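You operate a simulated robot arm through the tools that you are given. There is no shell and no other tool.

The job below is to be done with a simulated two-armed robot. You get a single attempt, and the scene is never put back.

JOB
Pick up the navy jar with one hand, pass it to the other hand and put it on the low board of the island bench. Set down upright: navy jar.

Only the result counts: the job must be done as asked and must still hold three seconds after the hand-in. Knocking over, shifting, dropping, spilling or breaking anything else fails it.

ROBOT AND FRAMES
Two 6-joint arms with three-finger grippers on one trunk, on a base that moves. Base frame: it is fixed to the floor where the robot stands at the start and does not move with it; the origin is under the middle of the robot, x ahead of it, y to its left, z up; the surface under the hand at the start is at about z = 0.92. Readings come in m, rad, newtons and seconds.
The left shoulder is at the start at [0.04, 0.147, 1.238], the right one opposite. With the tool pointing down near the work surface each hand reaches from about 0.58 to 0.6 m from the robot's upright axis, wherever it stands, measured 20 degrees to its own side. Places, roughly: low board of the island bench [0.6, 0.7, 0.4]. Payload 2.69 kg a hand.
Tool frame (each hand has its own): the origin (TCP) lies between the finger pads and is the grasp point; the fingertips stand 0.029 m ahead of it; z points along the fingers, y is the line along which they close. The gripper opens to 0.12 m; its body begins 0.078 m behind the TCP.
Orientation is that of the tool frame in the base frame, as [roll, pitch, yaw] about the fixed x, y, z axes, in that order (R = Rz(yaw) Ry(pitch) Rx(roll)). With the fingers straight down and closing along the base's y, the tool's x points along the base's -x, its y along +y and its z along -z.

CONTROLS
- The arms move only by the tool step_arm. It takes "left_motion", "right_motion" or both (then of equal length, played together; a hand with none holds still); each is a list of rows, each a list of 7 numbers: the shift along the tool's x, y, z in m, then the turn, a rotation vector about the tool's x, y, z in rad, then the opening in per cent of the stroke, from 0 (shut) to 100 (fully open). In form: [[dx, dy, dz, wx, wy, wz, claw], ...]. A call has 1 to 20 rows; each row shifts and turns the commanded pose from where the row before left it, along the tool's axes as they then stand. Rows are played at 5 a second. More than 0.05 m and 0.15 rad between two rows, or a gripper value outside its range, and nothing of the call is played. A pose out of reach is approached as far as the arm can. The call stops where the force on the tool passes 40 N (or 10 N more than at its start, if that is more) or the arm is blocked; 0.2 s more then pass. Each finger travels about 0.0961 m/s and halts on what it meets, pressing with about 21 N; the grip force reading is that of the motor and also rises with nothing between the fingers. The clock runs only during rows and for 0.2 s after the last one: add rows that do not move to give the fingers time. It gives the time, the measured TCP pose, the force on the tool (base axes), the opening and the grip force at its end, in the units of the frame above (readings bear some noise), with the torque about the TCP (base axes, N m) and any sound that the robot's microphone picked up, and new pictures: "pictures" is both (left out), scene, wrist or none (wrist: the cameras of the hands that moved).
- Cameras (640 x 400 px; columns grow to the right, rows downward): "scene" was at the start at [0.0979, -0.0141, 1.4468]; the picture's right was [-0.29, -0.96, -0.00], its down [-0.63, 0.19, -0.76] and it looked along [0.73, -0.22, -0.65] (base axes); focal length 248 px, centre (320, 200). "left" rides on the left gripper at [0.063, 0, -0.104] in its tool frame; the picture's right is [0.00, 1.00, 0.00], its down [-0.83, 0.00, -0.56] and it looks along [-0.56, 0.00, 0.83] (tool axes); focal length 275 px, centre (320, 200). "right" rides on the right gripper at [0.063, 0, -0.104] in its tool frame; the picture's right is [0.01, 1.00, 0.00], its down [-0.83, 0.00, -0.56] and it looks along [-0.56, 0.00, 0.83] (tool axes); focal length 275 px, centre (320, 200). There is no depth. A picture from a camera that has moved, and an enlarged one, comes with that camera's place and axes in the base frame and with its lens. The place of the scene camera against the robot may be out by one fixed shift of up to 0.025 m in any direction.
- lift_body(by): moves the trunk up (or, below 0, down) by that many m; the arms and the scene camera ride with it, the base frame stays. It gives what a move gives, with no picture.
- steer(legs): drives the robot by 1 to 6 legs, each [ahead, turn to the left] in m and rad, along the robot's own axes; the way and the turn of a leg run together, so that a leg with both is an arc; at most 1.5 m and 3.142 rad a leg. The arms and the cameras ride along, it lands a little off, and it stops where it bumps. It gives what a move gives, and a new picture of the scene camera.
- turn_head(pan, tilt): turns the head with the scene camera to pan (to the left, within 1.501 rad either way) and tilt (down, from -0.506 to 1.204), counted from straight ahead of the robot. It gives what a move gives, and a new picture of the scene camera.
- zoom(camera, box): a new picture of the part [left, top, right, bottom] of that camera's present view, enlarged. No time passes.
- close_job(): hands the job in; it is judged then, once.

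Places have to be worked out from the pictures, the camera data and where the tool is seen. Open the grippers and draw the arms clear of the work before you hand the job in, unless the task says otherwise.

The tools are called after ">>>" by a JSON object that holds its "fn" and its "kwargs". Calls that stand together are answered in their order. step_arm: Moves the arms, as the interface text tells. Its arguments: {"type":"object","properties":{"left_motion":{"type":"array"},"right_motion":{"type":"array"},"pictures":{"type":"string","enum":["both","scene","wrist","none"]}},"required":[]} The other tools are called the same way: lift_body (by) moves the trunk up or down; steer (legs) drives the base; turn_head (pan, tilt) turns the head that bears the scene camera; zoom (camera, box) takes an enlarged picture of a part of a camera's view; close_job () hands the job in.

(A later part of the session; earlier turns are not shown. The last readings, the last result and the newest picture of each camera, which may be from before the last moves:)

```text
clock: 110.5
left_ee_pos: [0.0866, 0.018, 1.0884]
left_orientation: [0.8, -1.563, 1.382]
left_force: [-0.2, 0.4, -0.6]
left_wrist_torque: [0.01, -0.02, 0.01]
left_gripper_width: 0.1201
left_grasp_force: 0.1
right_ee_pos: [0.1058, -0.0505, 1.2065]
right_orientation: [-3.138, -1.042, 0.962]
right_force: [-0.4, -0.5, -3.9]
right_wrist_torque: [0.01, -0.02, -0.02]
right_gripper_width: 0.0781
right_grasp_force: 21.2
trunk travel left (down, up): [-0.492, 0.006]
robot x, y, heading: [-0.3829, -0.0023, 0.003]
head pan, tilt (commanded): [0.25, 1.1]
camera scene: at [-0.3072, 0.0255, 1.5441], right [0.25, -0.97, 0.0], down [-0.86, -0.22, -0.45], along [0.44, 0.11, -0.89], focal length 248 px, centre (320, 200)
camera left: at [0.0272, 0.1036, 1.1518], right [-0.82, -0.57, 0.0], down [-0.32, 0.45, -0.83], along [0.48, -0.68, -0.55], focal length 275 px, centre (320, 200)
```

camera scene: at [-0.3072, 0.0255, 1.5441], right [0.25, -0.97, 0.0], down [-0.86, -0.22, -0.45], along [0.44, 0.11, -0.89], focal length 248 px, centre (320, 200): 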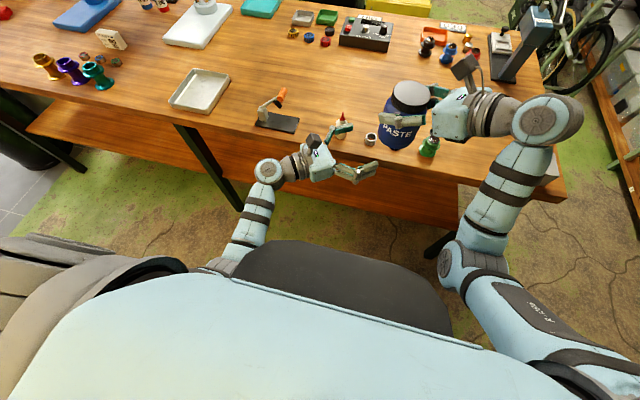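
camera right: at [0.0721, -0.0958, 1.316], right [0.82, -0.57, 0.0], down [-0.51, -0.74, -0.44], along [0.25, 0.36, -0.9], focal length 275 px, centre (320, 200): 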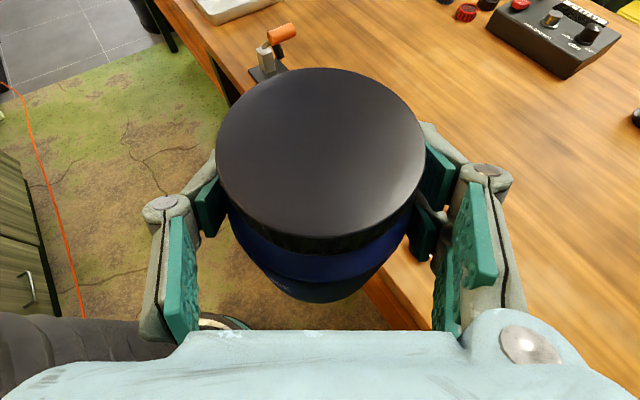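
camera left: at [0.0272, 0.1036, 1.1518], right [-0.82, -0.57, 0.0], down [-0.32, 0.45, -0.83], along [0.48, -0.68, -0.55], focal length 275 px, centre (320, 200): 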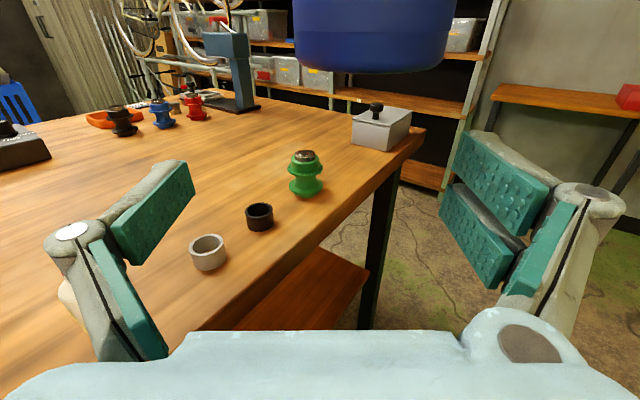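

The left is level again and free of the chest. I shift it 2 cm further out, then bring the jar over the left hand's grasp point with the right at the present height.

>>> {"fn": "step_arm", "kwargs": {"left_motion": [[0, -0.0115, -0.0164, 0, 0, 0, 100], [0, 0, 0, 0, 0, 0, 100], [0, 0, 0, 0, 0, 0, 100]], "right_motion": [[0.0101, -0.0183, 0.0174, 0, 0, 0, 0], [0.0101, -0.0183, 0.0174, 0, 0, 0, 0], [0.0101, -0.0183, 0.0174, 0, 0, 0, 0]], "pictures": "both"}}

```text
clock: 111.5
left_ee_pos: [0.0844, 0.0392, 1.0883]
left_orientation: [0.835, -1.566, 1.348]
left_force: [0.1, 0.3, -0.1]
left_wrist_torque: [0.0, 0.0, 0.01]
left_gripper_width: 0.1201
left_grasp_force: 0.1
right_ee_pos: [0.1057, -0.0092, 1.1935]
right_orientation: [3.039, -0.984, 1.002]
right_force: [0.0, 0.4, -3.8]
right_wrist_torque: [0.01, -0.03, -0.01]
right_gripper_width: 0.0781
right_grasp_force: 21.3
trunk travel left (down, up): [-0.492, 0.006]
robot x, y, heading: [-0.3855, 0.0008, 0.005]
head pan, tilt (commanded): [0.25, 1.1]
stopped in row 3 (right hand): the arm was blocked; the commanded pose is now the measured one
camera scene: at [-0.3071, 0.0241, 1.5441], right [0.25, -0.97, 0.0], down [-0.86, -0.22, -0.45], along [0.44, 0.11, -0.89], focal length 248 px, centre (320, 200)
camera right: at [0.069, -0.0443, 1.3052], right [0.79, -0.61, 0.06], down [-0.54, -0.75, -0.39], along [0.28, 0.27, -0.92], focal length 275 px, centre (320, 200)
camera left: at [0.0252, 0.1239, 1.1521], right [-0.82, -0.57, 0.0], down [-0.32, 0.45, -0.83], along [0.48, -0.68, -0.55], focal length 275 px, centre (320, 200)
```

scene: 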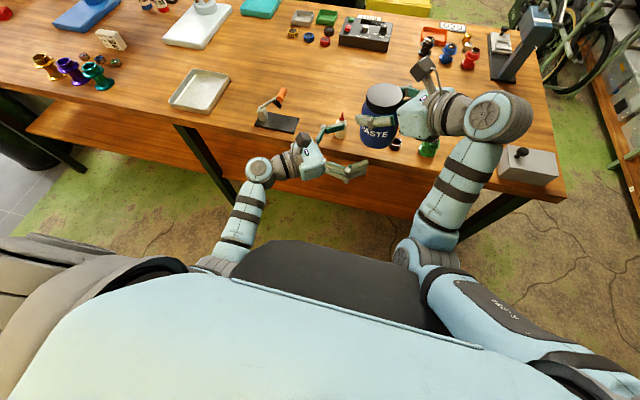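
right: 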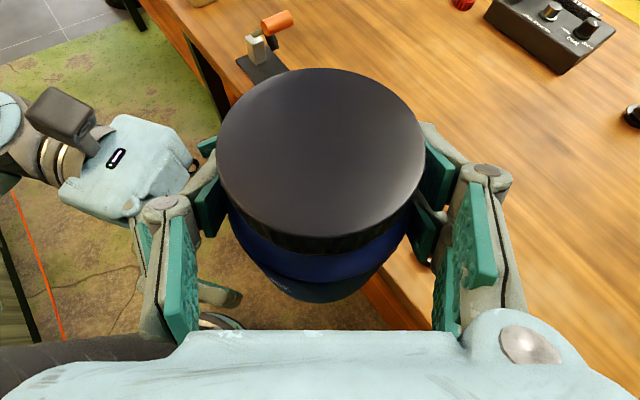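
left: 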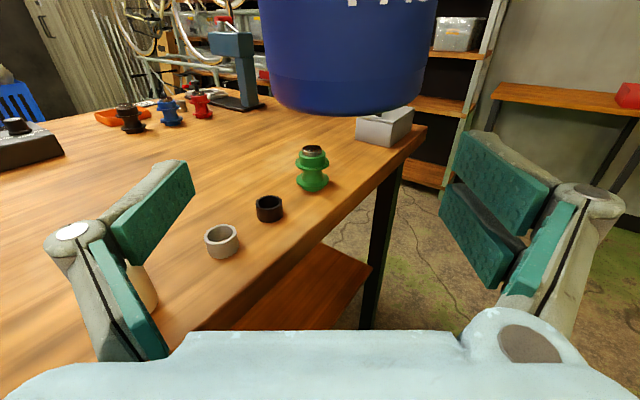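

The right arm met the chest too and tipped slightly; both need the handover further ahead of the torso. I move the right forward/outward and restore its exact orientation so the jar is upright again.

>>> {"fn": "step_arm", "kwargs": {"right_motion": [[-0.0025, 0.021, -0.0017, 0, 0, 0, 0], [-0.0025, 0.021, -0.0017, 0, 0, 0, 0], [0, 0, 0, 0.0337, 0.0282, 0.0124, 0], [0, 0, 0, 0.0337, 0.0282, 0.0124, 0], [0, 0, 0, 0, 0, 0, 0]], "pictures": "wrist"}}

```text
clock: 112.7
left_ee_pos: [0.0848, 0.0396, 1.0888]
left_orientation: [0.822, -1.567, 1.358]
left_force: [0.0, 0.2, -0.1]
left_wrist_torque: [-0.01, 0.01, 0.02]
left_gripper_width: 0.12
left_grasp_force: 0.0
right_ee_pos: [0.1349, -0.0354, 1.194]
right_orientation: [-3.134, -1.045, 0.956]
right_force: [-0.6, -0.2, -4.4]
right_wrist_torque: [0.02, 0.0, 0.0]
right_gripper_width: 0.0782
right_grasp_force: 21.0
trunk travel left (down, up): [-0.492, 0.006]
robot x, y, heading: [-0.3867, -0.0029, 0.002]
head pan, tilt (commanded): [0.25, 1.1]
camera right: at [0.1012, -0.0831, 1.3023], right [0.82, -0.57, 0.0], down [-0.51, -0.74, -0.44], along [0.25, 0.36, -0.9], focal length 275 px, centre (320, 200)
```

right: 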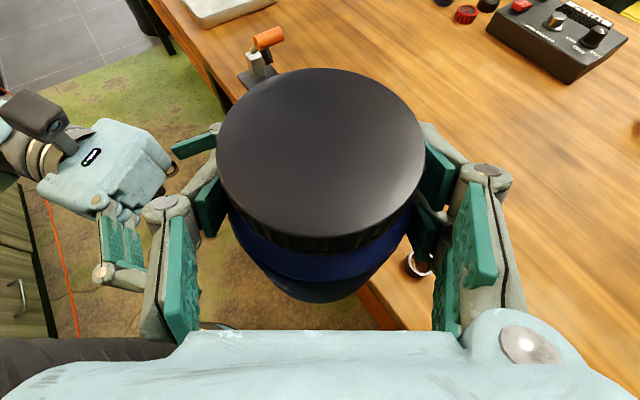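

The jar is upright and unslipped. I bring it 4.5 cm further forward, and lower the left hand a little in preparation.

>>> {"fn": "step_arm", "kwargs": {"left_motion": [[-0.015, 0, 0, 0, 0, 0, 100], [-0.015, 0, 0, 0, 0, 0, 100], [0, 0, 0, 0, 0, 0, 100]], "right_motion": [[0.0086, 0.0156, 0.0147, 0, 0, 0, 0], [0.0086, 0.0156, 0.0147, 0, 0, 0, 0], [0, 0, 0, 0, 0, 0, 0]], "pictures": "scene"}}

```text
clock: 113.5
left_ee_pos: [0.0839, 0.0388, 1.0583]
left_orientation: [0.722, -1.564, 1.463]
left_force: [0.0, 0.7, -0.7]
left_wrist_torque: [0.01, -0.01, 0.04]
left_gripper_width: 0.1201
left_grasp_force: 0.1
right_ee_pos: [0.1768, -0.026, 1.1937]
right_orientation: [-3.135, -1.045, 0.959]
right_force: [0.2, 0.3, -3.6]
right_wrist_torque: [0.03, -0.01, 0.0]
right_gripper_width: 0.0781
right_grasp_force: 21.6
trunk travel left (down, up): [-0.492, 0.006]
robot x, y, heading: [-0.3877, 0.0012, 0.005]
head pan, tilt (commanded): [0.25, 1.1]
camera scene: at [-0.3078, 0.0253, 1.5442], right [0.25, -0.97, 0.0], down [-0.86, -0.22, -0.45], along [0.44, 0.11, -0.89], focal length 248 px, centre (320, 200)
```

scene: 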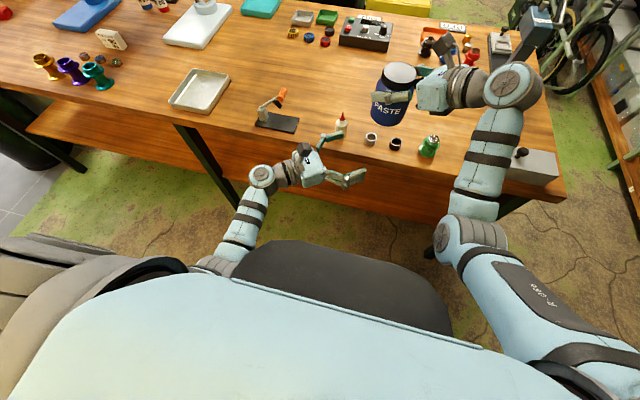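

Both fine. Now the left moves under the jar at z≈1.058.

>>> {"fn": "step_arm", "kwargs": {"left_motion": [[0, -0.012, 0.0318, 0, 0, 0, 100], [0, -0.012, 0.0318, 0, 0, 0, 100], [0, -0.012, 0.0318, 0, 0, 0, 100], [0, 0, 0, 0, 0, 0, 100]], "pictures": "both"}}

```text
clock: 114.5
left_ee_pos: [0.17, -0.0178, 1.0551]
left_orientation: [0.636, -1.565, 1.55]
left_force: [-0.2, 0.1, 1.3]
left_wrist_torque: [0.02, 0.03, 0.01]
left_gripper_width: 0.1201
left_grasp_force: 0.1
right_ee_pos: [0.1782, -0.0248, 1.1925]
right_orientation: [-3.135, -1.044, 0.958]
right_force: [0.1, 0.0, -4.4]
right_wrist_torque: [-0.01, -0.02, -0.01]
right_gripper_width: 0.078
right_grasp_force: 21.4
trunk travel left (down, up): [-0.492, 0.006]
robot x, y, heading: [-0.3833, -0.0006, 0.005]
head pan, tilt (commanded): [0.25, 1.1]
camera scene: at [-0.3077, 0.0259, 1.5441], right [0.25, -0.97, 0.0], down [-0.86, -0.22, -0.45], along [0.44, 0.11, -0.89], focal length 248 px, centre (320, 200)
camera left: at [0.1103, 0.0678, 1.1198], right [-0.82, -0.57, 0.0], down [-0.32, 0.45, -0.83], along [0.48, -0.68, -0.55], focal length 275 px, centre (320, 200)
```

scene: 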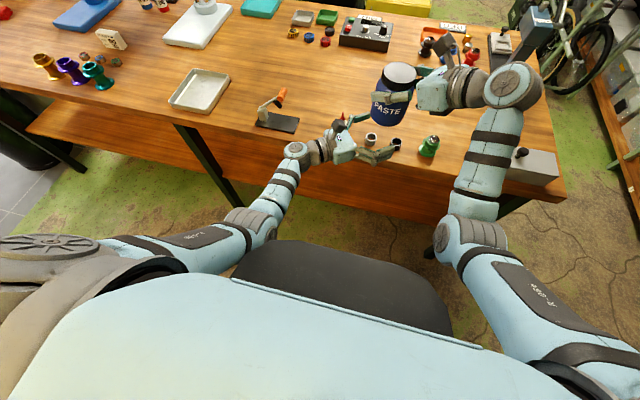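
left: 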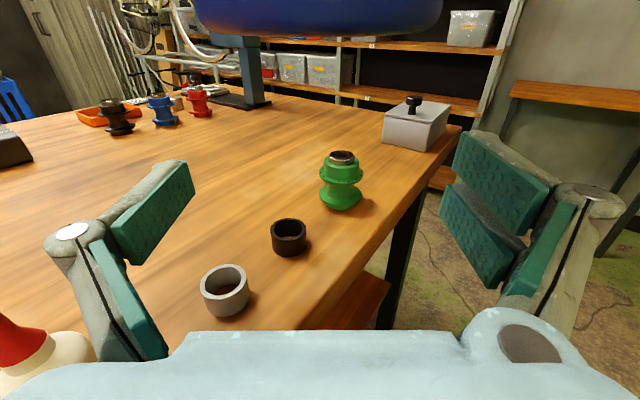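

The left elbow has swung outward, clear of the chest, and the jar is centred above the left hand. I rise 5 cm and check.

>>> {"fn": "step_arm", "kwargs": {"left_motion": [[0.025, 0, 0, 0, 0, 0, 100], [0.025, 0, 0, 0, 0, 0, 100], [0, 0, 0, 0, 0, 0, 100]], "pictures": "both"}}

```text
clock: 115.3
left_ee_pos: [0.1698, -0.0185, 1.1084]
left_orientation: [0.777, -1.565, 1.407]
left_force: [0.0, 0.3, -0.3]
left_wrist_torque: [0.03, 0.0, 0.0]
left_gripper_width: 0.1203
left_grasp_force: 0.1
right_ee_pos: [0.1778, -0.0259, 1.1943]
right_orientation: [-3.136, -1.045, 0.958]
right_force: [-0.1, 0.1, -2.7]
right_wrist_torque: [0.02, 0.01, 0.02]
right_gripper_width: 0.078
right_grasp_force: 21.7
trunk travel left (down, up): [-0.492, 0.006]
robot x, y, heading: [-0.3882, -0.0022, 0.002]
head pan, tilt (commanded): [0.25, 1.1]
camera scene: at [-0.3074, 0.0258, 1.5441], right [0.25, -0.97, 0.0], down [-0.86, -0.22, -0.45], along [0.44, 0.11, -0.89], focal length 248 px, centre (320, 200)
camera left: at [0.1102, 0.067, 1.172], right [-0.82, -0.57, 0.0], down [-0.32, 0.45, -0.83], along [0.48, -0.68, -0.55], focal length 275 px, centre (320, 200)
```

scene: 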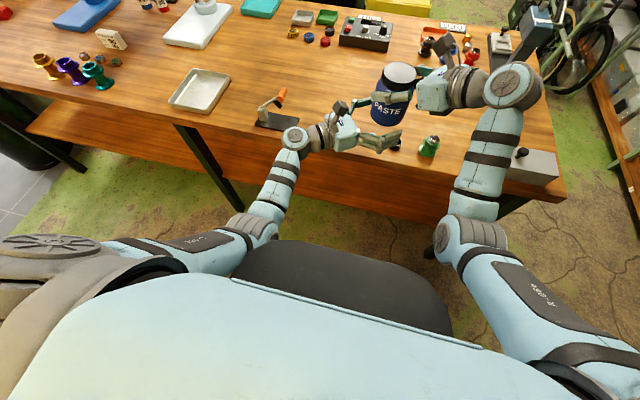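
left: 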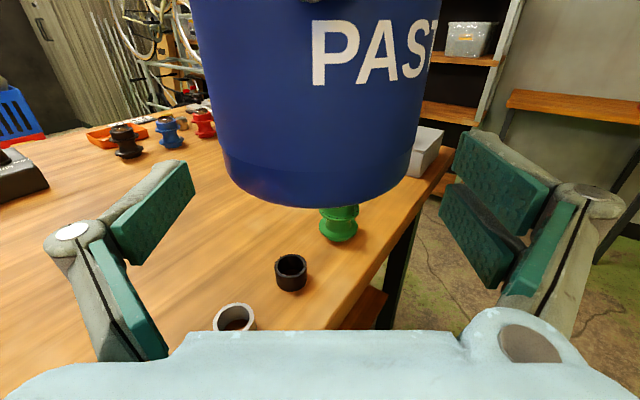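

Well centred. I rise the remaining 4.5 cm so the left TCP sits ≈0.04 m above the jar's base, below the right's fingers.

>>> {"fn": "step_arm", "kwargs": {"left_motion": [[0.022, 0, 0, 0, 0, 0, 100], [0.022, 0, 0, 0, 0, 0, 100], [0, 0, 0, 0, 0, 0, 100]], "pictures": "both"}}

```text
clock: 116.1
left_ee_pos: [0.1698, -0.0162, 1.1521]
left_orientation: [0.816, -1.565, 1.368]
left_force: [1.0, 0.2, -0.6]
left_wrist_torque: [0.03, 0.03, -0.01]
left_gripper_width: 0.12
left_grasp_force: 0.0
right_ee_pos: [0.1788, -0.0249, 1.1926]
right_orientation: [-3.134, -1.044, 0.959]
right_force: [0.1, -0.5, -3.2]
right_wrist_torque: [0.01, 0.01, 0.02]
right_gripper_width: 0.078
right_grasp_force: 20.5
trunk travel left (down, up): [-0.492, 0.006]
robot x, y, heading: [-0.3885, 0.002, 0.0]
head pan, tilt (commanded): [0.25, 1.1]
camera scene: at [-0.3072, 0.0257, 1.5441], right [0.25, -0.97, 0.0], down [-0.86, -0.22, -0.45], along [0.44, 0.11, -0.89], focal length 248 px, centre (320, 200)
camera left: at [0.1108, 0.0687, 1.2165], right [-0.82, -0.57, 0.0], down [-0.32, 0.45, -0.83], along [0.48, -0.68, -0.55], focal length 275 px, centre (320, 200)
```

scene: 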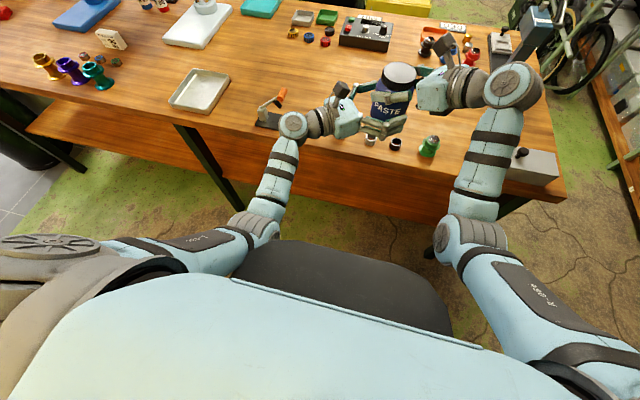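
left: 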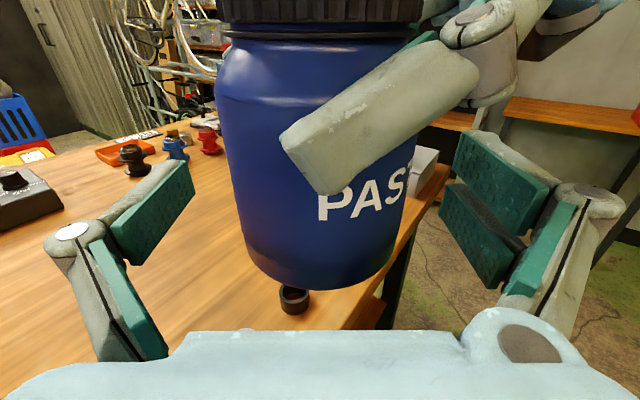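

Great view: the jar is centred, and the right's finger crosses well above where the left's pads close. The jar axis is 13 mm ahead of the left TCP, so I advance 11 mm for a fuller pad contact.

>>> {"fn": "step_arm", "kwargs": {"left_motion": [[0, 0, 0.0055, 0, 0, 0, 100], [0, 0, 0.0055, 0, 0, 0, 100], [0, 0, 0, 0, 0, 0, 100]], "pictures": "wrist"}}

```text
clock: 116.9
left_ee_pos: [0.1769, -0.0262, 1.1524]
left_orientation: [0.755, -1.567, 1.429]
left_force: [0.3, 0.3, -0.1]
left_wrist_torque: [-0.02, 0.0, -0.01]
left_gripper_width: 0.1199
left_grasp_force: 0.0
right_ee_pos: [0.1781, -0.0256, 1.193]
right_orientation: [-3.134, -1.044, 0.958]
right_force: [-0.2, -0.4, -3.6]
right_wrist_torque: [0.0, 0.01, -0.03]
right_gripper_width: 0.0779
right_grasp_force: 21.0
trunk travel left (down, up): [-0.492, 0.006]
robot x, y, heading: [-0.3849, -0.0022, 0.005]
head pan, tilt (commanded): [0.25, 1.1]
camera left: at [0.1172, 0.059, 1.216], right [-0.82, -0.57, 0.0], down [-0.32, 0.45, -0.83], along [0.48, -0.68, -0.55], focal length 275 px, centre (320, 200)
```

left: 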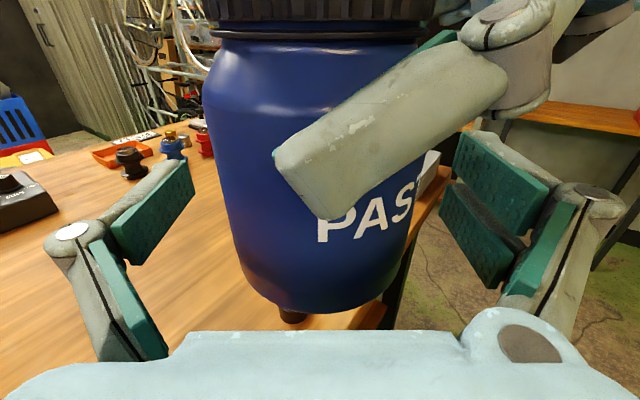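

Jar axis now within ~1 mm of the left TCP and no contact. I close the left partway (to 0.09 m) and check clearance from the right's finger.

>>> {"fn": "step_arm", "kwargs": {"left_motion": [[0, 0, 0, 0, 0, 0, 90], [0, 0, 0, 0, 0, 0, 82], [0, 0, 0, 0, 0, 0, 75], [0, 0, 0, 0, 0, 0, 75]], "pictures": "wrist"}}

```text
clock: 117.9
left_ee_pos: [0.1774, -0.0261, 1.1535]
left_orientation: [0.772, -1.565, 1.409]
left_force: [0.3, -0.2, 0.3]
left_wrist_torque: [0.02, -0.02, 0.03]
left_gripper_width: 0.0897
left_grasp_force: 0.1
right_ee_pos: [0.1777, -0.0253, 1.193]
right_orientation: [-3.135, -1.044, 0.96]
right_force: [0.0, 0.0, -3.2]
right_wrist_torque: [-0.02, 0.02, 0.01]
right_gripper_width: 0.0779
right_grasp_force: 21.0
trunk travel left (down, up): [-0.492, 0.006]
robot x, y, heading: [-0.3858, -0.0005, 0.004]
head pan, tilt (commanded): [0.25, 1.1]
camera left: at [0.1171, 0.059, 1.216], right [-0.82, -0.57, 0.0], down [-0.32, 0.45, -0.83], along [0.48, -0.68, -0.55], focal length 275 px, centre (320, 200)
```

left: 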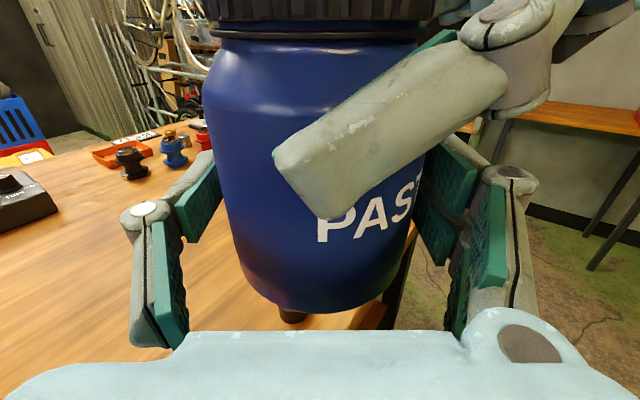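

Clear of everything. I close the left fully on the jar's body.

>>> {"fn": "step_arm", "kwargs": {"left_motion": [[0, 0, 0, 0, 0, 0, 68], [0, 0, 0, 0, 0, 0, 60], [0, 0, 0, 0, 0, 0, 30], [0, 0, 0, 0, 0, 0, 0], [0, 0, 0, 0, 0, 0, 0], [0, 0, 0, 0, 0, 0, 0]], "pictures": "both"}}

```text
clock: 119.3
left_ee_pos: [0.1765, -0.0259, 1.1512]
left_orientation: [0.772, -1.567, 1.408]
left_force: [-3.2, 0.3, 0.8]
left_wrist_torque: [0.07, -0.05, -0.14]
left_gripper_width: 0.0762
left_grasp_force: 20.9
right_ee_pos: [0.1778, -0.0257, 1.192]
right_orientation: [-3.135, -1.044, 0.958]
right_force: [3.0, -0.2, -2.7]
right_wrist_torque: [-0.07, -0.05, 0.13]
right_gripper_width: 0.0782
right_grasp_force: 20.6
trunk travel left (down, up): [-0.492, 0.006]
robot x, y, heading: [-0.3877, -0.0019, 0.003]
head pan, tilt (commanded): [0.25, 1.1]
camera scene: at [-0.3074, 0.0255, 1.5441], right [0.25, -0.97, 0.0], down [-0.86, -0.22, -0.45], along [0.44, 0.11, -0.89], focal length 248 px, centre (320, 200)
camera left: at [0.1171, 0.059, 1.216], right [-0.82, -0.57, 0.0], down [-0.32, 0.45, -0.83], along [0.48, -0.68, -0.55], focal length 275 px, centre (320, 200)
```

scene: 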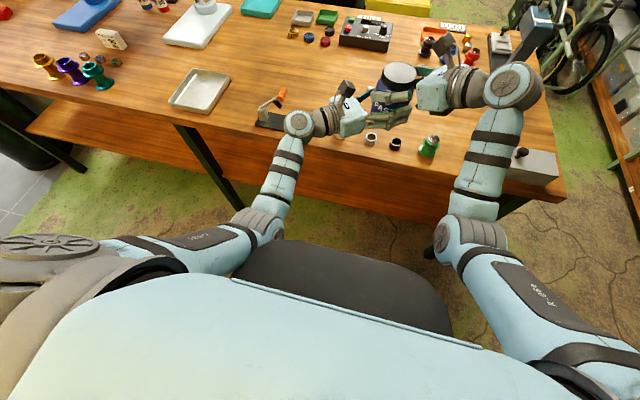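
left: 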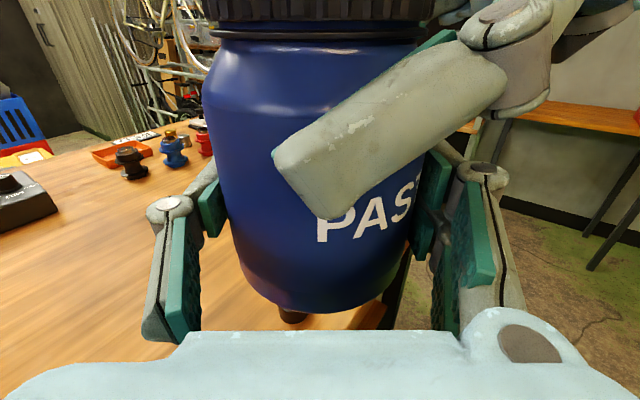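

Both hands hold the jar (left width 0.076, 20.9 N; internal force only ~3 N). I open the right just enough to release (to ≈0.088 m) so its finger doesn't press on the left's palm.

>>> {"fn": "step_arm", "kwargs": {"right_motion": [[0, 0, 0, 0, 0, 0, 68], [0, 0, 0, 0, 0, 0, 71], [0, 0, 0, 0, 0, 0, 73], [0, 0, 0, 0, 0, 0, 73]], "left_motion": [[0, 0, 0, 0, 0, 0, 0], [0, 0, 0, 0, 0, 0, 0], [0, 0, 0, 0, 0, 0, 0], [0, 0, 0, 0, 0, 0, 0]], "pictures": "wrist"}}

```text
clock: 120.3
left_ee_pos: [0.1761, -0.0257, 1.1522]
left_orientation: [0.785, -1.565, 1.397]
left_force: [0.7, -0.3, 0.7]
left_wrist_torque: [-0.02, -0.01, -0.04]
left_gripper_width: 0.0764
left_grasp_force: 21.1
right_ee_pos: [0.1783, -0.0252, 1.1947]
right_orientation: [-3.135, -1.043, 0.959]
right_force: [0.0, -0.7, 0.0]
right_wrist_torque: [0.02, 0.0, 0.0]
right_gripper_width: 0.0876
right_grasp_force: 0.1
trunk travel left (down, up): [-0.492, 0.006]
robot x, y, heading: [-0.3857, -0.002, 0.007]
head pan, tilt (commanded): [0.25, 1.1]
camera right: at [0.1446, -0.0726, 1.3016], right [0.82, -0.57, 0.0], down [-0.51, -0.74, -0.44], along [0.25, 0.36, -0.9], focal length 275 px, centre (320, 200)
camera left: at [0.1171, 0.059, 1.216], right [-0.82, -0.57, 0.0], down [-0.32, 0.45, -0.83], along [0.48, -0.68, -0.55], focal length 275 px, centre (320, 200)
```

right: 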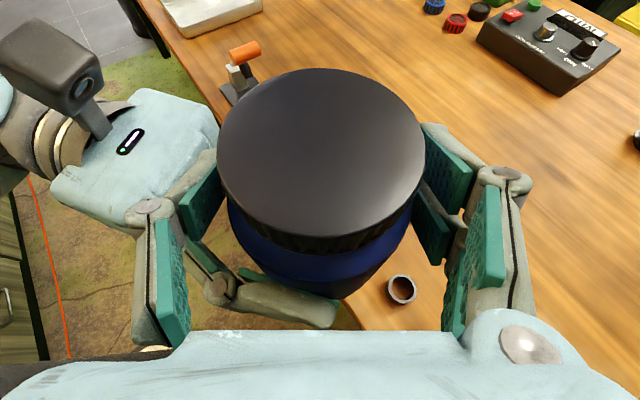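
left: 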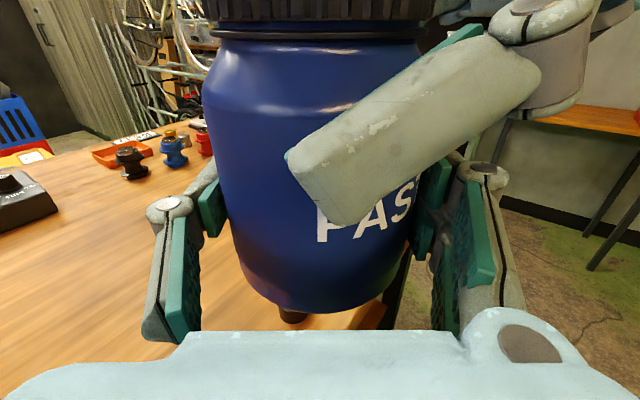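

Right is released (force 0). I hold a moment to confirm the left now carries the weight.

>>> {"fn": "step_arm", "kwargs": {"left_motion": [[0, 0, 0, 0, 0, 0, 0], [0, 0, 0, 0, 0, 0, 0], [0, 0, 0, 0, 0, 0, 0]], "pictures": "wrist"}}

```text
clock: 121.1
left_ee_pos: [0.1765, -0.0262, 1.1518]
left_orientation: [0.783, -1.566, 1.402]
left_force: [-0.3, -0.2, 0.4]
left_wrist_torque: [-0.01, 0.0, 0.01]
left_gripper_width: 0.0764
left_grasp_force: 20.7
right_ee_pos: [0.1774, -0.0247, 1.1931]
right_orientation: [-3.136, -1.045, 0.959]
right_force: [0.0, -0.1, -0.5]
right_wrist_torque: [-0.03, -0.04, 0.03]
right_gripper_width: 0.0877
right_grasp_force: 0.1
trunk travel left (down, up): [-0.492, 0.006]
robot x, y, heading: [-0.386, 0.0016, 0.004]
head pan, tilt (commanded): [0.25, 1.1]
camera left: at [0.1171, 0.059, 1.216], right [-0.82, -0.57, 0.0], down [-0.32, 0.45, -0.83], along [0.48, -0.68, -0.55], focal length 275 px, centre (320, 200)
```

left: 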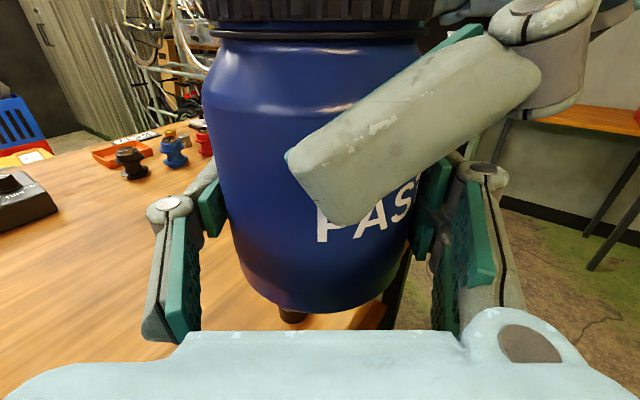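

The jar hasn't moved in the left's view, so the left holds it. I withdraw the right backward along its own axis in small steps.

>>> {"fn": "step_arm", "kwargs": {"right_motion": [[0, 0, -0.012, 0, 0, 0, 73], [0, 0, -0.012, 0, 0, 0, 73], [0, 0, -0.015, 0, 0, 0, 73]], "left_motion": [[0, 0, 0, 0, 0, 0, 0], [0, 0, 0, 0, 0, 0, 0], [0, 0, 0, 0, 0, 0, 0]], "pictures": "wrist"}}

```text
clock: 121.9
left_ee_pos: [0.1765, -0.0265, 1.1517]
left_orientation: [0.769, -1.566, 1.416]
left_force: [-0.2, -0.1, -0.1]
left_wrist_torque: [-0.03, 0.03, 0.01]
left_gripper_width: 0.0763
left_grasp_force: 20.5
right_ee_pos: [0.1603, -0.0534, 1.2143]
right_orientation: [-3.134, -1.047, 0.958]
right_force: [0.0, -0.3, -0.1]
right_wrist_torque: [-0.04, 0.01, 0.02]
right_gripper_width: 0.0877
right_grasp_force: 0.0
trunk travel left (down, up): [-0.492, 0.006]
robot x, y, heading: [-0.385, 0.0039, 0.001]
head pan, tilt (commanded): [0.25, 1.1]
camera right: at [0.1264, -0.1015, 1.3218], right [0.82, -0.57, 0.0], down [-0.51, -0.74, -0.44], along [0.25, 0.36, -0.9], focal length 275 px, centre (320, 200)
camera left: at [0.1169, 0.0585, 1.2161], right [-0.82, -0.57, 0.0], down [-0.32, 0.45, -0.83], along [0.48, -0.68, -0.55], focal length 275 px, centre (320, 200)
```

right: 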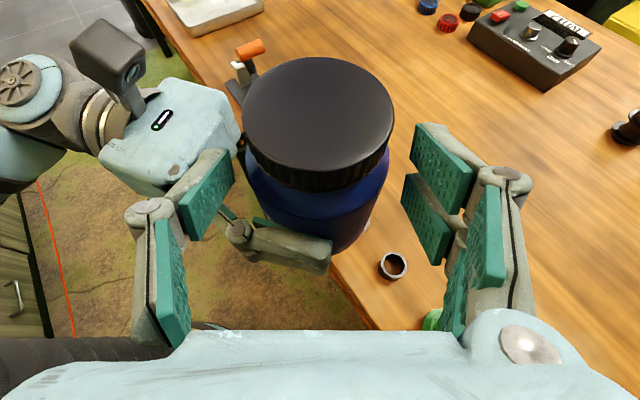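
left: 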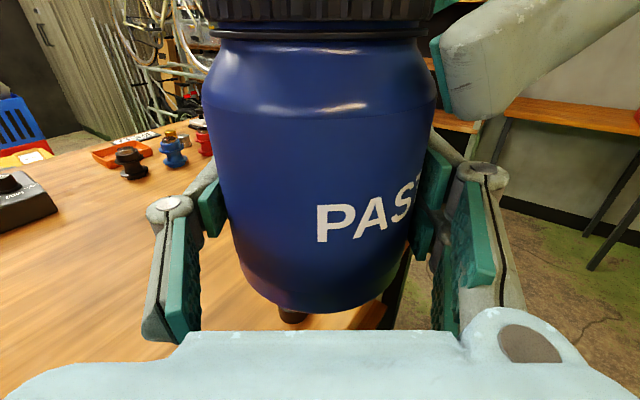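

The left holds the jar steadily. I continue withdrawing the right hand well away.

>>> {"fn": "step_arm", "kwargs": {"right_motion": [[0, 0, -0.03, 0, 0, 0, 73], [0, 0, -0.03, 0, 0, 0, 73], [0, 0, -0.03, 0, 0, 0, 73], [0, 0, -0.03, 0, 0, 0, 73]], "pictures": "scene"}}

```text
clock: 122.9
left_ee_pos: [0.1766, -0.0269, 1.1525]
left_orientation: [0.704, -1.566, 1.479]
left_force: [0.2, -0.1, 0.3]
left_wrist_torque: [-0.03, 0.0, 0.02]
left_gripper_width: 0.0763
left_grasp_force: 21.2
right_ee_pos: [0.1015, -0.1365, 1.2736]
right_orientation: [-3.134, -1.045, 0.959]
right_force: [-0.5, 0.2, -0.6]
right_wrist_torque: [-0.03, 0.0, 0.0]
right_gripper_width: 0.0879
right_grasp_force: 0.0
trunk travel left (down, up): [-0.492, 0.006]
robot x, y, heading: [-0.3859, -0.0018, 0.003]
head pan, tilt (commanded): [0.25, 1.1]
camera scene: at [-0.3082, 0.0243, 1.5442], right [0.25, -0.97, 0.0], down [-0.86, -0.22, -0.45], along [0.44, 0.11, -0.89], focal length 248 px, centre (320, 200)
```

scene: 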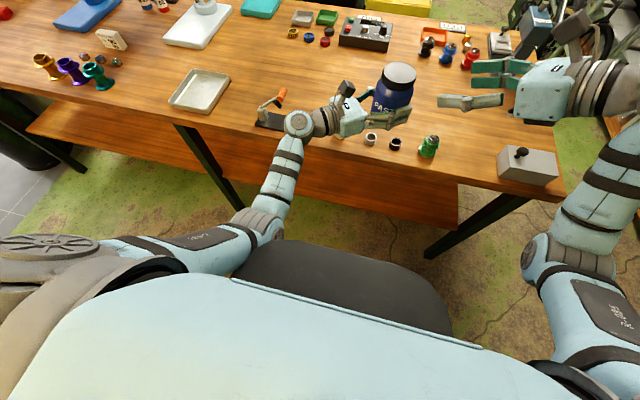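

Now I park the right hand to its own side, behind the table edge.

>>> {"fn": "step_arm", "kwargs": {"right_motion": [[-0.0186, 0.0054, -0.0318, 0, 0, 0, 73], [-0.0186, 0.0054, -0.0318, 0, 0, 0, 73], [-0.0186, 0.0054, -0.0318, 0, 0, 0, 73], [-0.0186, 0.0054, -0.0318, 0, 0, 0, 73], [-0.0186, 0.0054, -0.0318, 0, 0, 0, 73], [-0.0186, 0.0054, -0.0318, 0, 0, 0, 73]], "pictures": "scene"}}

```text
clock: 124.3
left_ee_pos: [0.1791, -0.0263, 1.1516]
left_orientation: [0.95, -1.565, 1.235]
left_force: [0.3, 0.2, 0.4]
left_wrist_torque: [0.01, 0.02, 0.03]
left_gripper_width: 0.0764
left_grasp_force: 21.5
right_ee_pos: [0.0328, -0.3007, 1.2712]
right_orientation: [-3.133, -1.043, 0.957]
right_force: [0.3, -0.7, 1.2]
right_wrist_torque: [-0.01, 0.02, -0.01]
right_gripper_width: 0.0879
right_grasp_force: 0.0
right hand out of reach, approached as far as the arm can: row 5, 6
trunk travel left (down, up): [-0.492, 0.006]
robot x, y, heading: [-0.3881, -0.0035, 0.002]
head pan, tilt (commanded): [0.25, 1.1]
camera scene: at [-0.306, 0.0254, 1.544], right [0.25, -0.97, 0.0], down [-0.86, -0.22, -0.45], along [0.44, 0.11, -0.89], focal length 248 px, centre (320, 200)
```

scene: 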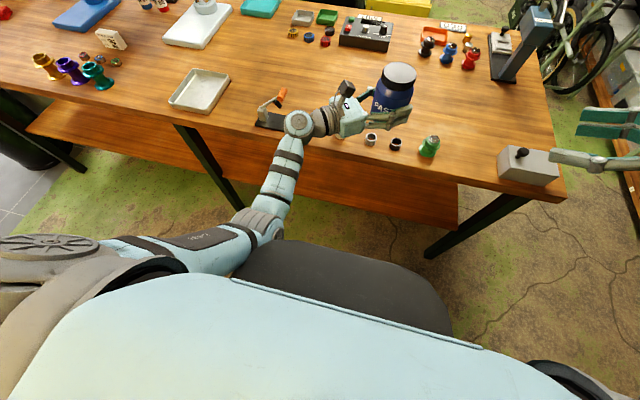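

Right is parked but its fingers are close to the table edge line; I pull it back 8 cm more.

>>> {"fn": "step_arm", "kwargs": {"right_motion": [[-0.0116, -0.0328, -0.0198, 0, 0, 0, 73], [-0.0116, -0.0328, -0.0198, 0, 0, 0, 73]], "pictures": "none"}}

>>> {"fn": "turn_head", "kwargs": {"pan": -0.7, "tilt": 1.0}}

```text
clock: 124.9
left_ee_pos: [0.1772, -0.0266, 1.1517]
left_orientation: [0.8, -1.566, 1.382]
left_force: [1.5, 0.3, 0.0]
left_wrist_torque: [0.02, -0.04, 0.0]
left_gripper_width: 0.0766
left_grasp_force: 21.0
right_ee_pos: [0.0305, -0.3012, 1.2721]
right_orientation: [-3.136, -1.046, 0.958]
right_force: [-1.3, 0.0, -0.2]
right_wrist_torque: [-0.01, 0.01, 0.04]
right_gripper_width: 0.0873
right_grasp_force: 0.0
right hand out of reach, approached as far as the arm can: row 1, 2
trunk travel left (down, up): [-0.492, 0.006]
robot x, y, heading: [-0.3869, 0.002, 0.003]
head pan, tilt (commanded): [0.25, 1.1]
```

```text
clock: 126.2
left_ee_pos: [0.1761, -0.0265, 1.1527]
left_orientation: [0.779, -1.566, 1.405]
left_force: [0.0, -0.2, -0.4]
left_wrist_torque: [-0.01, 0.0, 0.01]
left_gripper_width: 0.0764
left_grasp_force: 20.7
right_ee_pos: [0.0303, -0.3011, 1.272]
right_orientation: [-3.134, -1.046, 0.959]
right_force: [0.8, 0.0, 0.2]
right_wrist_torque: [0.01, -0.01, 0.0]
right_gripper_width: 0.0875
right_grasp_force: 0.1
trunk travel left (down, up): [-0.492, 0.006]
robot x, y, heading: [-0.3856, 0.0002, 0.004]
head pan, tilt (commanded): [-0.7, 1.0]
camera scene: at [-0.3152, -0.0352, 1.5507], right [-0.64, -0.77, 0.0], down [-0.65, 0.54, -0.54], along [0.41, -0.35, -0.84], focal length 248 px, centre (320, 200)
```

scene: 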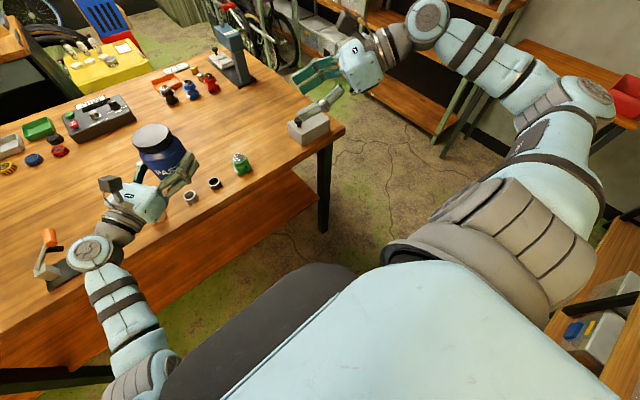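

The right can't fold further but is behind the table edge with margin; I close its fingers to slim it. Then I retract the left with the jar along the path used before.

>>> {"fn": "step_arm", "kwargs": {"left_motion": [[-0.0155, 0.0094, -0.0266, 0, 0, 0, 0], [-0.0155, 0.0094, -0.0266, 0, 0, 0, 0], [-0.0155, 0.0094, -0.0266, 0, 0, 0, 0], [-0.0155, 0.0094, -0.0266, 0, 0, 0, 0]], "right_motion": [[0, 0, 0, 0, 0, 0, 50], [0, 0, 0, 0, 0, 0, 25], [0, 0, 0, 0, 0, 0, 15], [0, 0, 0, 0, 0, 0, 15]], "pictures": "both"}}

```text
clock: 127.2
left_ee_pos: [0.0832, 0.0363, 1.0865]
left_orientation: [0.539, -1.564, 1.643]
left_force: [0.0, -0.2, 0.2]
left_wrist_torque: [0.05, -0.04, -0.02]
left_gripper_width: 0.0764
left_grasp_force: 21.3
right_ee_pos: [0.029, -0.3003, 1.2731]
right_orientation: [-3.136, -1.047, 0.958]
right_force: [-0.4, -0.3, 0.1]
right_wrist_torque: [0.0, -0.01, 0.02]
right_gripper_width: 0.0179
right_grasp_force: 0.0
trunk travel left (down, up): [-0.492, 0.006]
robot x, y, heading: [-0.3851, 0.002, 0.007]
head pan, tilt (commanded): [-0.7, 1.0]
camera scene: at [-0.3161, -0.0344, 1.5508], right [-0.64, -0.77, 0.0], down [-0.65, 0.54, -0.54], along [0.41, -0.35, -0.84], focal length 248 px, centre (320, 200)
camera right: at [-0.0036, -0.3476, 1.3807], right [0.82, -0.57, 0.0], down [-0.51, -0.74, -0.44], along [0.25, 0.36, -0.9], focal length 275 px, centre (320, 200)
camera left: at [0.0237, 0.1219, 1.1503], right [-0.82, -0.57, 0.0], down [-0.32, 0.45, -0.83], along [0.48, -0.68, -0.55], focal length 275 px, centre (320, 200)
```

scene: 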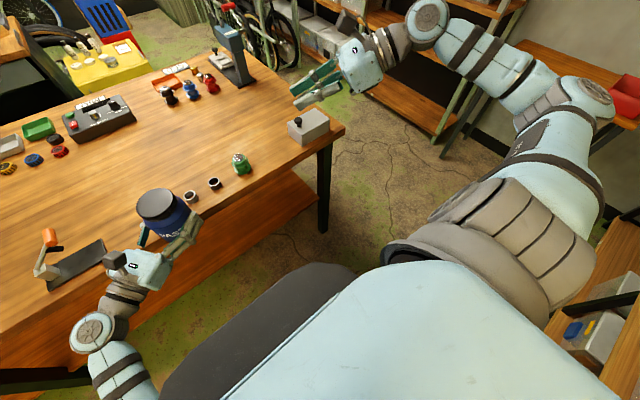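
right: 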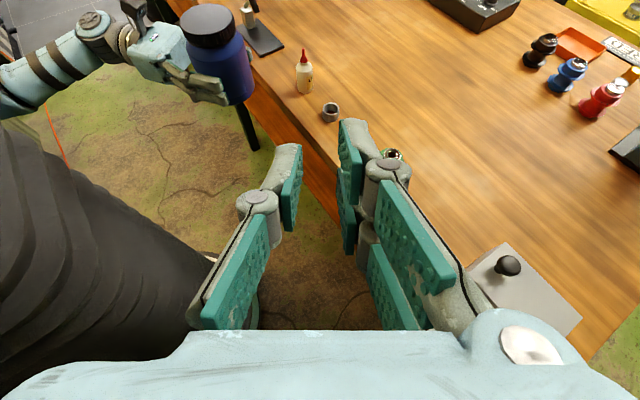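
left: 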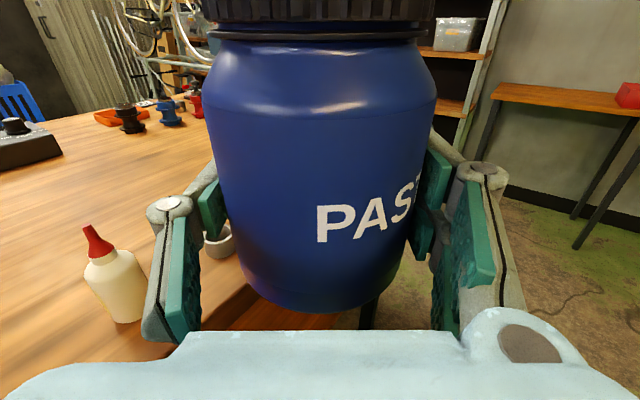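

Good. I rotate the left to -90° while pulling it to (-0.03, 0.165), fully behind the table edge.

>>> {"fn": "step_arm", "kwargs": {"left_motion": [[0, 0.0039, -0.021, -0.0764, 0, 0, 0], [0, 0.0055, -0.0207, -0.0764, 0, 0, 0], [0, 0.0071, -0.0202, -0.0764, 0, 0, 0], [0, 0.0086, -0.0196, -0.0764, 0, 0, 0], [0, 0.0101, -0.0189, -0.0764, 0, 0, 0], [0, 0.0115, -0.0181, -0.0764, 0, 0, 0], [0, 0.0128, -0.0171, -0.0764, 0, 0, 0], [0, 0.0141, -0.0161, -0.0764, 0, 0, 0]], "pictures": "wrist"}}

>>> {"fn": "turn_head", "kwargs": {"pan": 0.3, "tilt": 0.9}}

```text
clock: 128.9
left_ee_pos: [-0.041, 0.1557, 1.0891]
left_orientation: [0.075, -1.563, 1.494]
left_force: [-0.4, -0.2, -0.3]
left_wrist_torque: [0.01, -0.01, 0.03]
left_gripper_width: 0.0763
left_grasp_force: 20.8
right_ee_pos: [0.0298, -0.3001, 1.272]
right_orientation: [-3.134, -1.043, 0.958]
right_force: [-0.5, 0.0, -0.4]
right_wrist_torque: [0.0, -0.04, -0.02]
right_gripper_width: 0.018
right_grasp_force: 0.1
trunk travel left (down, up): [-0.492, 0.006]
robot x, y, heading: [-0.3839, 0.0038, 0.004]
head pan, tilt (commanded): [-0.7, 1.0]
camera left: at [-0.0406, 0.2603, 1.1533], right [-1.0, 0.0, 0.0], down [0.0, 0.55, -0.83], along [0.0, -0.83, -0.55], focal length 275 px, centre (320, 200)
```

left: 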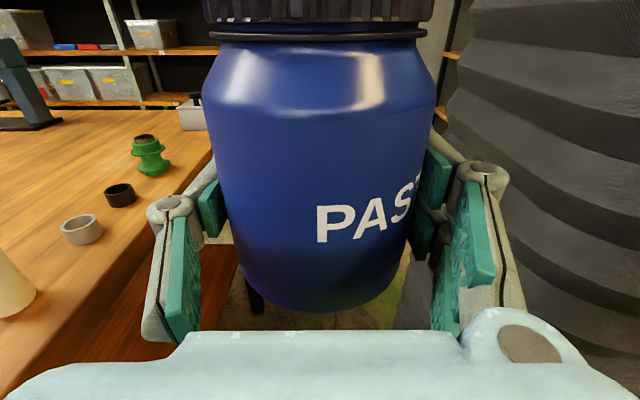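

```text
clock: 130.2
left_ee_pos: [-0.0418, 0.1538, 1.0897]
left_orientation: [0.123, -1.564, 1.45]
left_force: [-0.1, -0.4, -0.7]
left_wrist_torque: [0.03, 0.03, -0.01]
left_gripper_width: 0.0761
left_grasp_force: 21.5
right_ee_pos: [0.0305, -0.3009, 1.2706]
right_orientation: [-3.135, -1.045, 0.957]
right_force: [-0.9, -0.2, -0.4]
right_wrist_torque: [0.01, 0.04, 0.0]
right_gripper_width: 0.0181
right_grasp_force: 0.0
trunk travel left (down, up): [-0.492, 0.006]
robot x, y, heading: [-0.3859, -0.0055, 0.005]
head pan, tilt (commanded): [0.3, 0.901]
camera scene: at [-0.2968, 0.0324, 1.558], right [0.3, -0.95, 0.0], down [-0.75, -0.23, -0.62], along [0.59, 0.18, -0.78], focal length 248 px, centre (320, 200)
```

scene: 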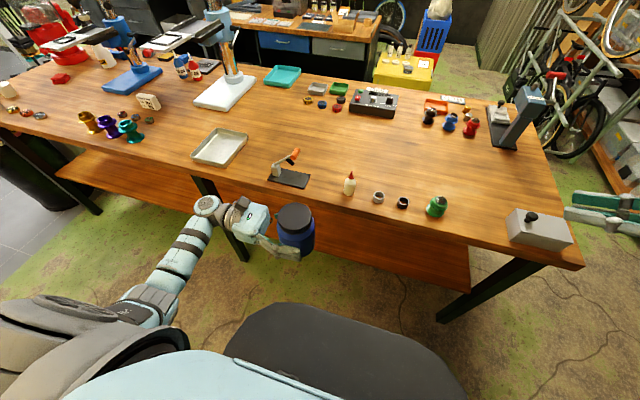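

The jar and left hand are behind the table edge. I lower the trunk halfway and check.

>>> {"fn": "lift_body", "kwargs": {"by": -0.24}}

>>> {"fn": "turn_head", "kwargs": {"pan": -0.5, "tilt": 0.8}}

```text
clock: 132.7
left_ee_pos: [-0.0413, 0.1549, 0.85]
left_orientation: [0.106, -1.565, 1.465]
left_force: [-0.5, -0.1, -0.9]
left_wrist_torque: [0.0, -0.01, 0.01]
left_gripper_width: 0.0766
left_grasp_force: 21.0
right_ee_pos: [0.0309, -0.3009, 1.0315]
right_orientation: [-3.136, -1.043, 0.958]
right_force: [0.5, 0.4, -0.3]
right_wrist_torque: [-0.01, 0.05, 0.02]
right_gripper_width: 0.018
right_grasp_force: 0.1
trunk travel left (down, up): [-0.252, 0.246]
robot x, y, heading: [-0.3855, -0.0017, 0.001]
head pan, tilt (commanded): [0.3, 0.901]
```

```text
clock: 133.8
left_ee_pos: [-0.0398, 0.1566, 0.8497]
left_orientation: [0.132, -1.566, 1.438]
left_force: [-1.2, -0.5, 0.8]
left_wrist_torque: [0.01, 0.02, 0.0]
left_gripper_width: 0.0763
left_grasp_force: 20.6
right_ee_pos: [0.0308, -0.3003, 1.0327]
right_orientation: [-3.136, -1.043, 0.958]
right_force: [0.4, 0.6, -0.6]
right_wrist_torque: [-0.01, -0.01, -0.03]
right_gripper_width: 0.0181
right_grasp_force: 0.0
trunk travel left (down, up): [-0.252, 0.246]
robot x, y, heading: [-0.3853, 0.0011, 0.008]
head pan, tilt (commanded): [-0.499, 0.799]
camera scene: at [-0.298, -0.0284, 1.3264], right [-0.48, -0.88, 0.0], down [-0.63, 0.34, -0.7], along [0.61, -0.33, -0.72], focal length 248 px, centre (320, 200)
```

scene: 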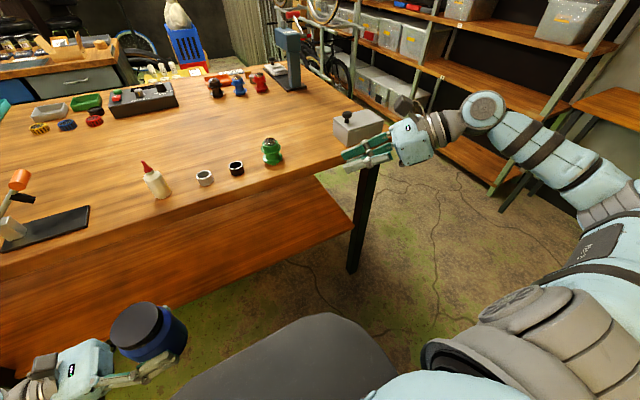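

The right fingertips have ~9 cm clearance from the edge. I lower the rest of the way.

>>> {"fn": "lift_body", "kwargs": {"by": -0.246}}

>>> {"fn": "turn_head", "kwargs": {"pan": 0.2, "tilt": 0.8}}

```text
clock: 136.4
left_ee_pos: [-0.0416, 0.1558, 0.6042]
left_orientation: [0.1, -1.565, 1.471]
left_force: [0.0, 0.3, -0.6]
left_wrist_torque: [0.0, -0.02, 0.0]
left_gripper_width: 0.0765
left_grasp_force: 21.2
right_ee_pos: [0.031, -0.3, 0.786]
right_orientation: [-3.135, -1.044, 0.958]
right_force: [0.2, -0.1, -1.1]
right_wrist_torque: [0.02, -0.01, -0.01]
right_gripper_width: 0.0178
right_grasp_force: 0.0
trunk travel left (down, up): [-0.006, 0.492]
robot x, y, heading: [-0.3843, 0.0006, -0.001]
head pan, tilt (commanded): [-0.499, 0.799]
```

```text
clock: 137.5
left_ee_pos: [-0.0413, 0.1547, 0.6042]
left_orientation: [0.123, -1.565, 1.449]
left_force: [-0.2, -0.3, 0.4]
left_wrist_torque: [-0.03, 0.03, 0.01]
left_gripper_width: 0.0764
left_grasp_force: 21.0
right_ee_pos: [0.0309, -0.3013, 0.7861]
right_orientation: [-3.134, -1.043, 0.958]
right_force: [0.0, 0.1, -0.4]
right_wrist_torque: [-0.01, 0.01, -0.02]
right_gripper_width: 0.0178
right_grasp_force: 0.0
trunk travel left (down, up): [-0.006, 0.492]
robot x, y, heading: [-0.3884, 0.0008, 0.002]
head pan, tilt (commanded): [0.201, 0.799]
camera scene: at [-0.2901, 0.0261, 1.0807], right [0.2, -0.98, 0.0], down [-0.7, -0.14, -0.7], along [0.68, 0.14, -0.72], focal length 248 px, centre (320, 200)
```

scene: 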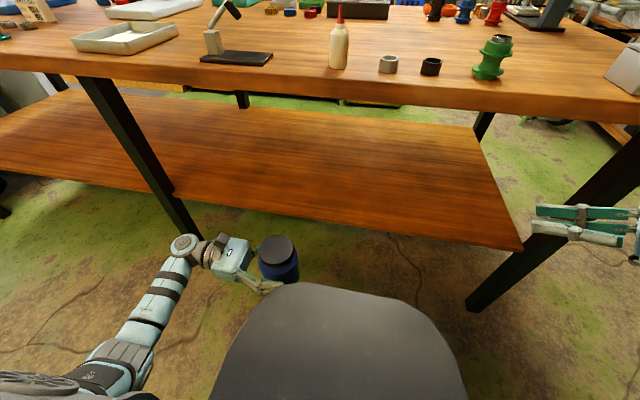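

All low now. As rehearsed, I swing the left from -90° to -25° while moving it forward to about (0.10, 0.22), with the jar kept upright.

>>> {"fn": "step_arm", "kwargs": {"left_motion": [[-0.004, -0.0147, -0.0049, 0.1134, 0, 0, 0], [-0.004, -0.0152, -0.0032, 0.1134, 0, 0, 0], [-0.004, -0.0155, -0.0014, 0.1134, 0, 0, 0], [-0.004, -0.0155, 0.0003, 0.1134, 0, 0, 0], [-0.004, -0.0154, 0.0021, 0.1134, 0, 0, 0]], "pictures": "scene"}}

```text
clock: 138.7
left_ee_pos: [0.032, 0.1814, 0.5842]
left_orientation: [0.66, -1.563, 1.481]
left_force: [-0.4, 0.3, 0.7]
left_wrist_torque: [-0.01, 0.01, 0.02]
left_gripper_width: 0.0765
left_grasp_force: 21.1
right_ee_pos: [0.0308, -0.3006, 0.7874]
right_orientation: [-3.134, -1.043, 0.957]
right_force: [-0.5, 0.6, 0.3]
right_wrist_torque: [-0.02, -0.01, -0.01]
right_gripper_width: 0.0182
right_grasp_force: 0.1
trunk travel left (down, up): [-0.006, 0.492]
robot x, y, heading: [-0.3848, 0.003, 0.002]
head pan, tilt (commanded): [0.201, 0.799]
camera scene: at [-0.29, 0.0262, 1.0807], right [0.2, -0.98, 0.0], down [-0.7, -0.15, -0.7], along [0.68, 0.14, -0.72], focal length 248 px, centre (320, 200)
```

scene: 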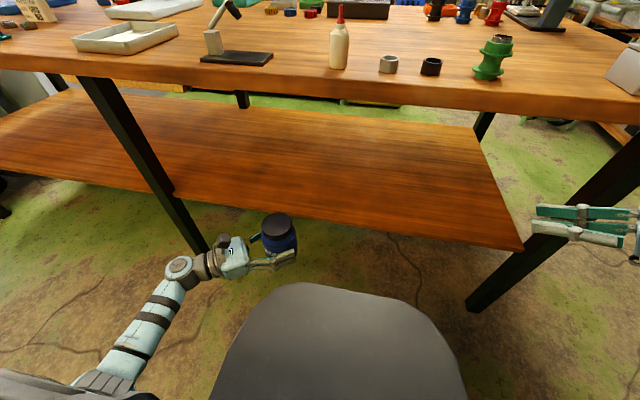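

Smooth, no flags. Second half of the swing.

>>> {"fn": "step_arm", "kwargs": {"left_motion": [[-0.004, -0.015, 0.0038, 0.1134, 0, 0, 0], [-0.004, -0.0145, 0.0055, 0.1134, 0, 0, 0], [-0.004, -0.0138, 0.0071, 0.1134, 0, 0, 0], [-0.004, -0.0129, 0.0086, 0.1134, 0, 0, 0], [-0.004, -0.0118, 0.01, 0.1134, 0, 0, 0]], "pictures": "both"}}

```text
clock: 139.9
left_ee_pos: [0.1059, 0.2031, 0.5638]
left_orientation: [1.331, -1.563, 1.376]
left_force: [0.1, -0.2, 0.6]
left_wrist_torque: [-0.02, -0.01, -0.01]
left_gripper_width: 0.0765
left_grasp_force: 21.0
right_ee_pos: [0.0292, -0.3008, 0.785]
right_orientation: [-3.134, -1.045, 0.958]
right_force: [-0.2, 0.2, 1.0]
right_wrist_torque: [0.01, -0.03, -0.02]
right_gripper_width: 0.0182
right_grasp_force: 0.1
trunk travel left (down, up): [-0.006, 0.492]
robot x, y, heading: [-0.3855, -0.0017, 0.003]
head pan, tilt (commanded): [0.201, 0.799]
camera scene: at [-0.2899, 0.026, 1.0807], right [0.2, -0.98, 0.0], down [-0.7, -0.14, -0.7], along [0.68, 0.14, -0.72], focal length 248 px, centre (320, 200)
camera left: at [0.0115, 0.2478, 0.6283], right [-0.42, -0.91, 0.0], down [-0.5, 0.23, -0.83], along [0.75, -0.35, -0.55], focal length 275 px, centre (320, 200)
```

scene: 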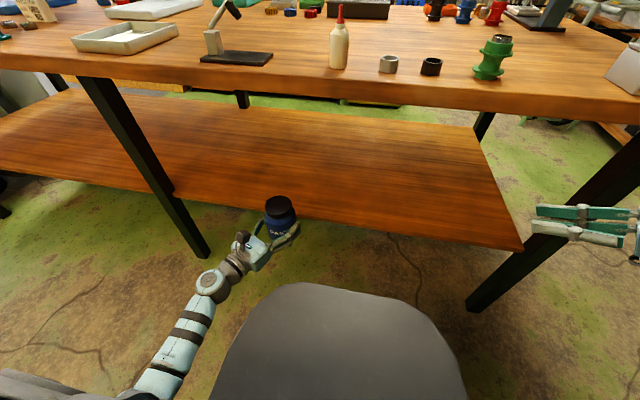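
left: 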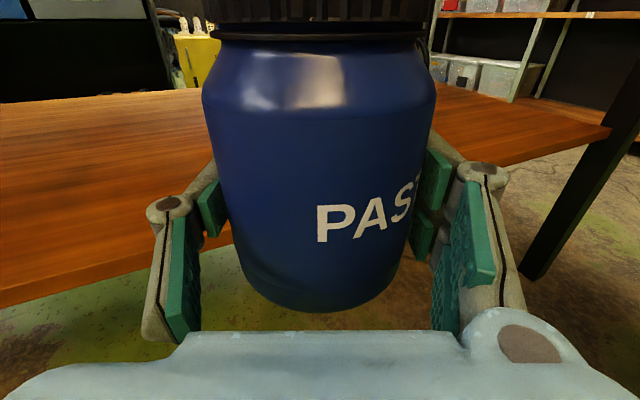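

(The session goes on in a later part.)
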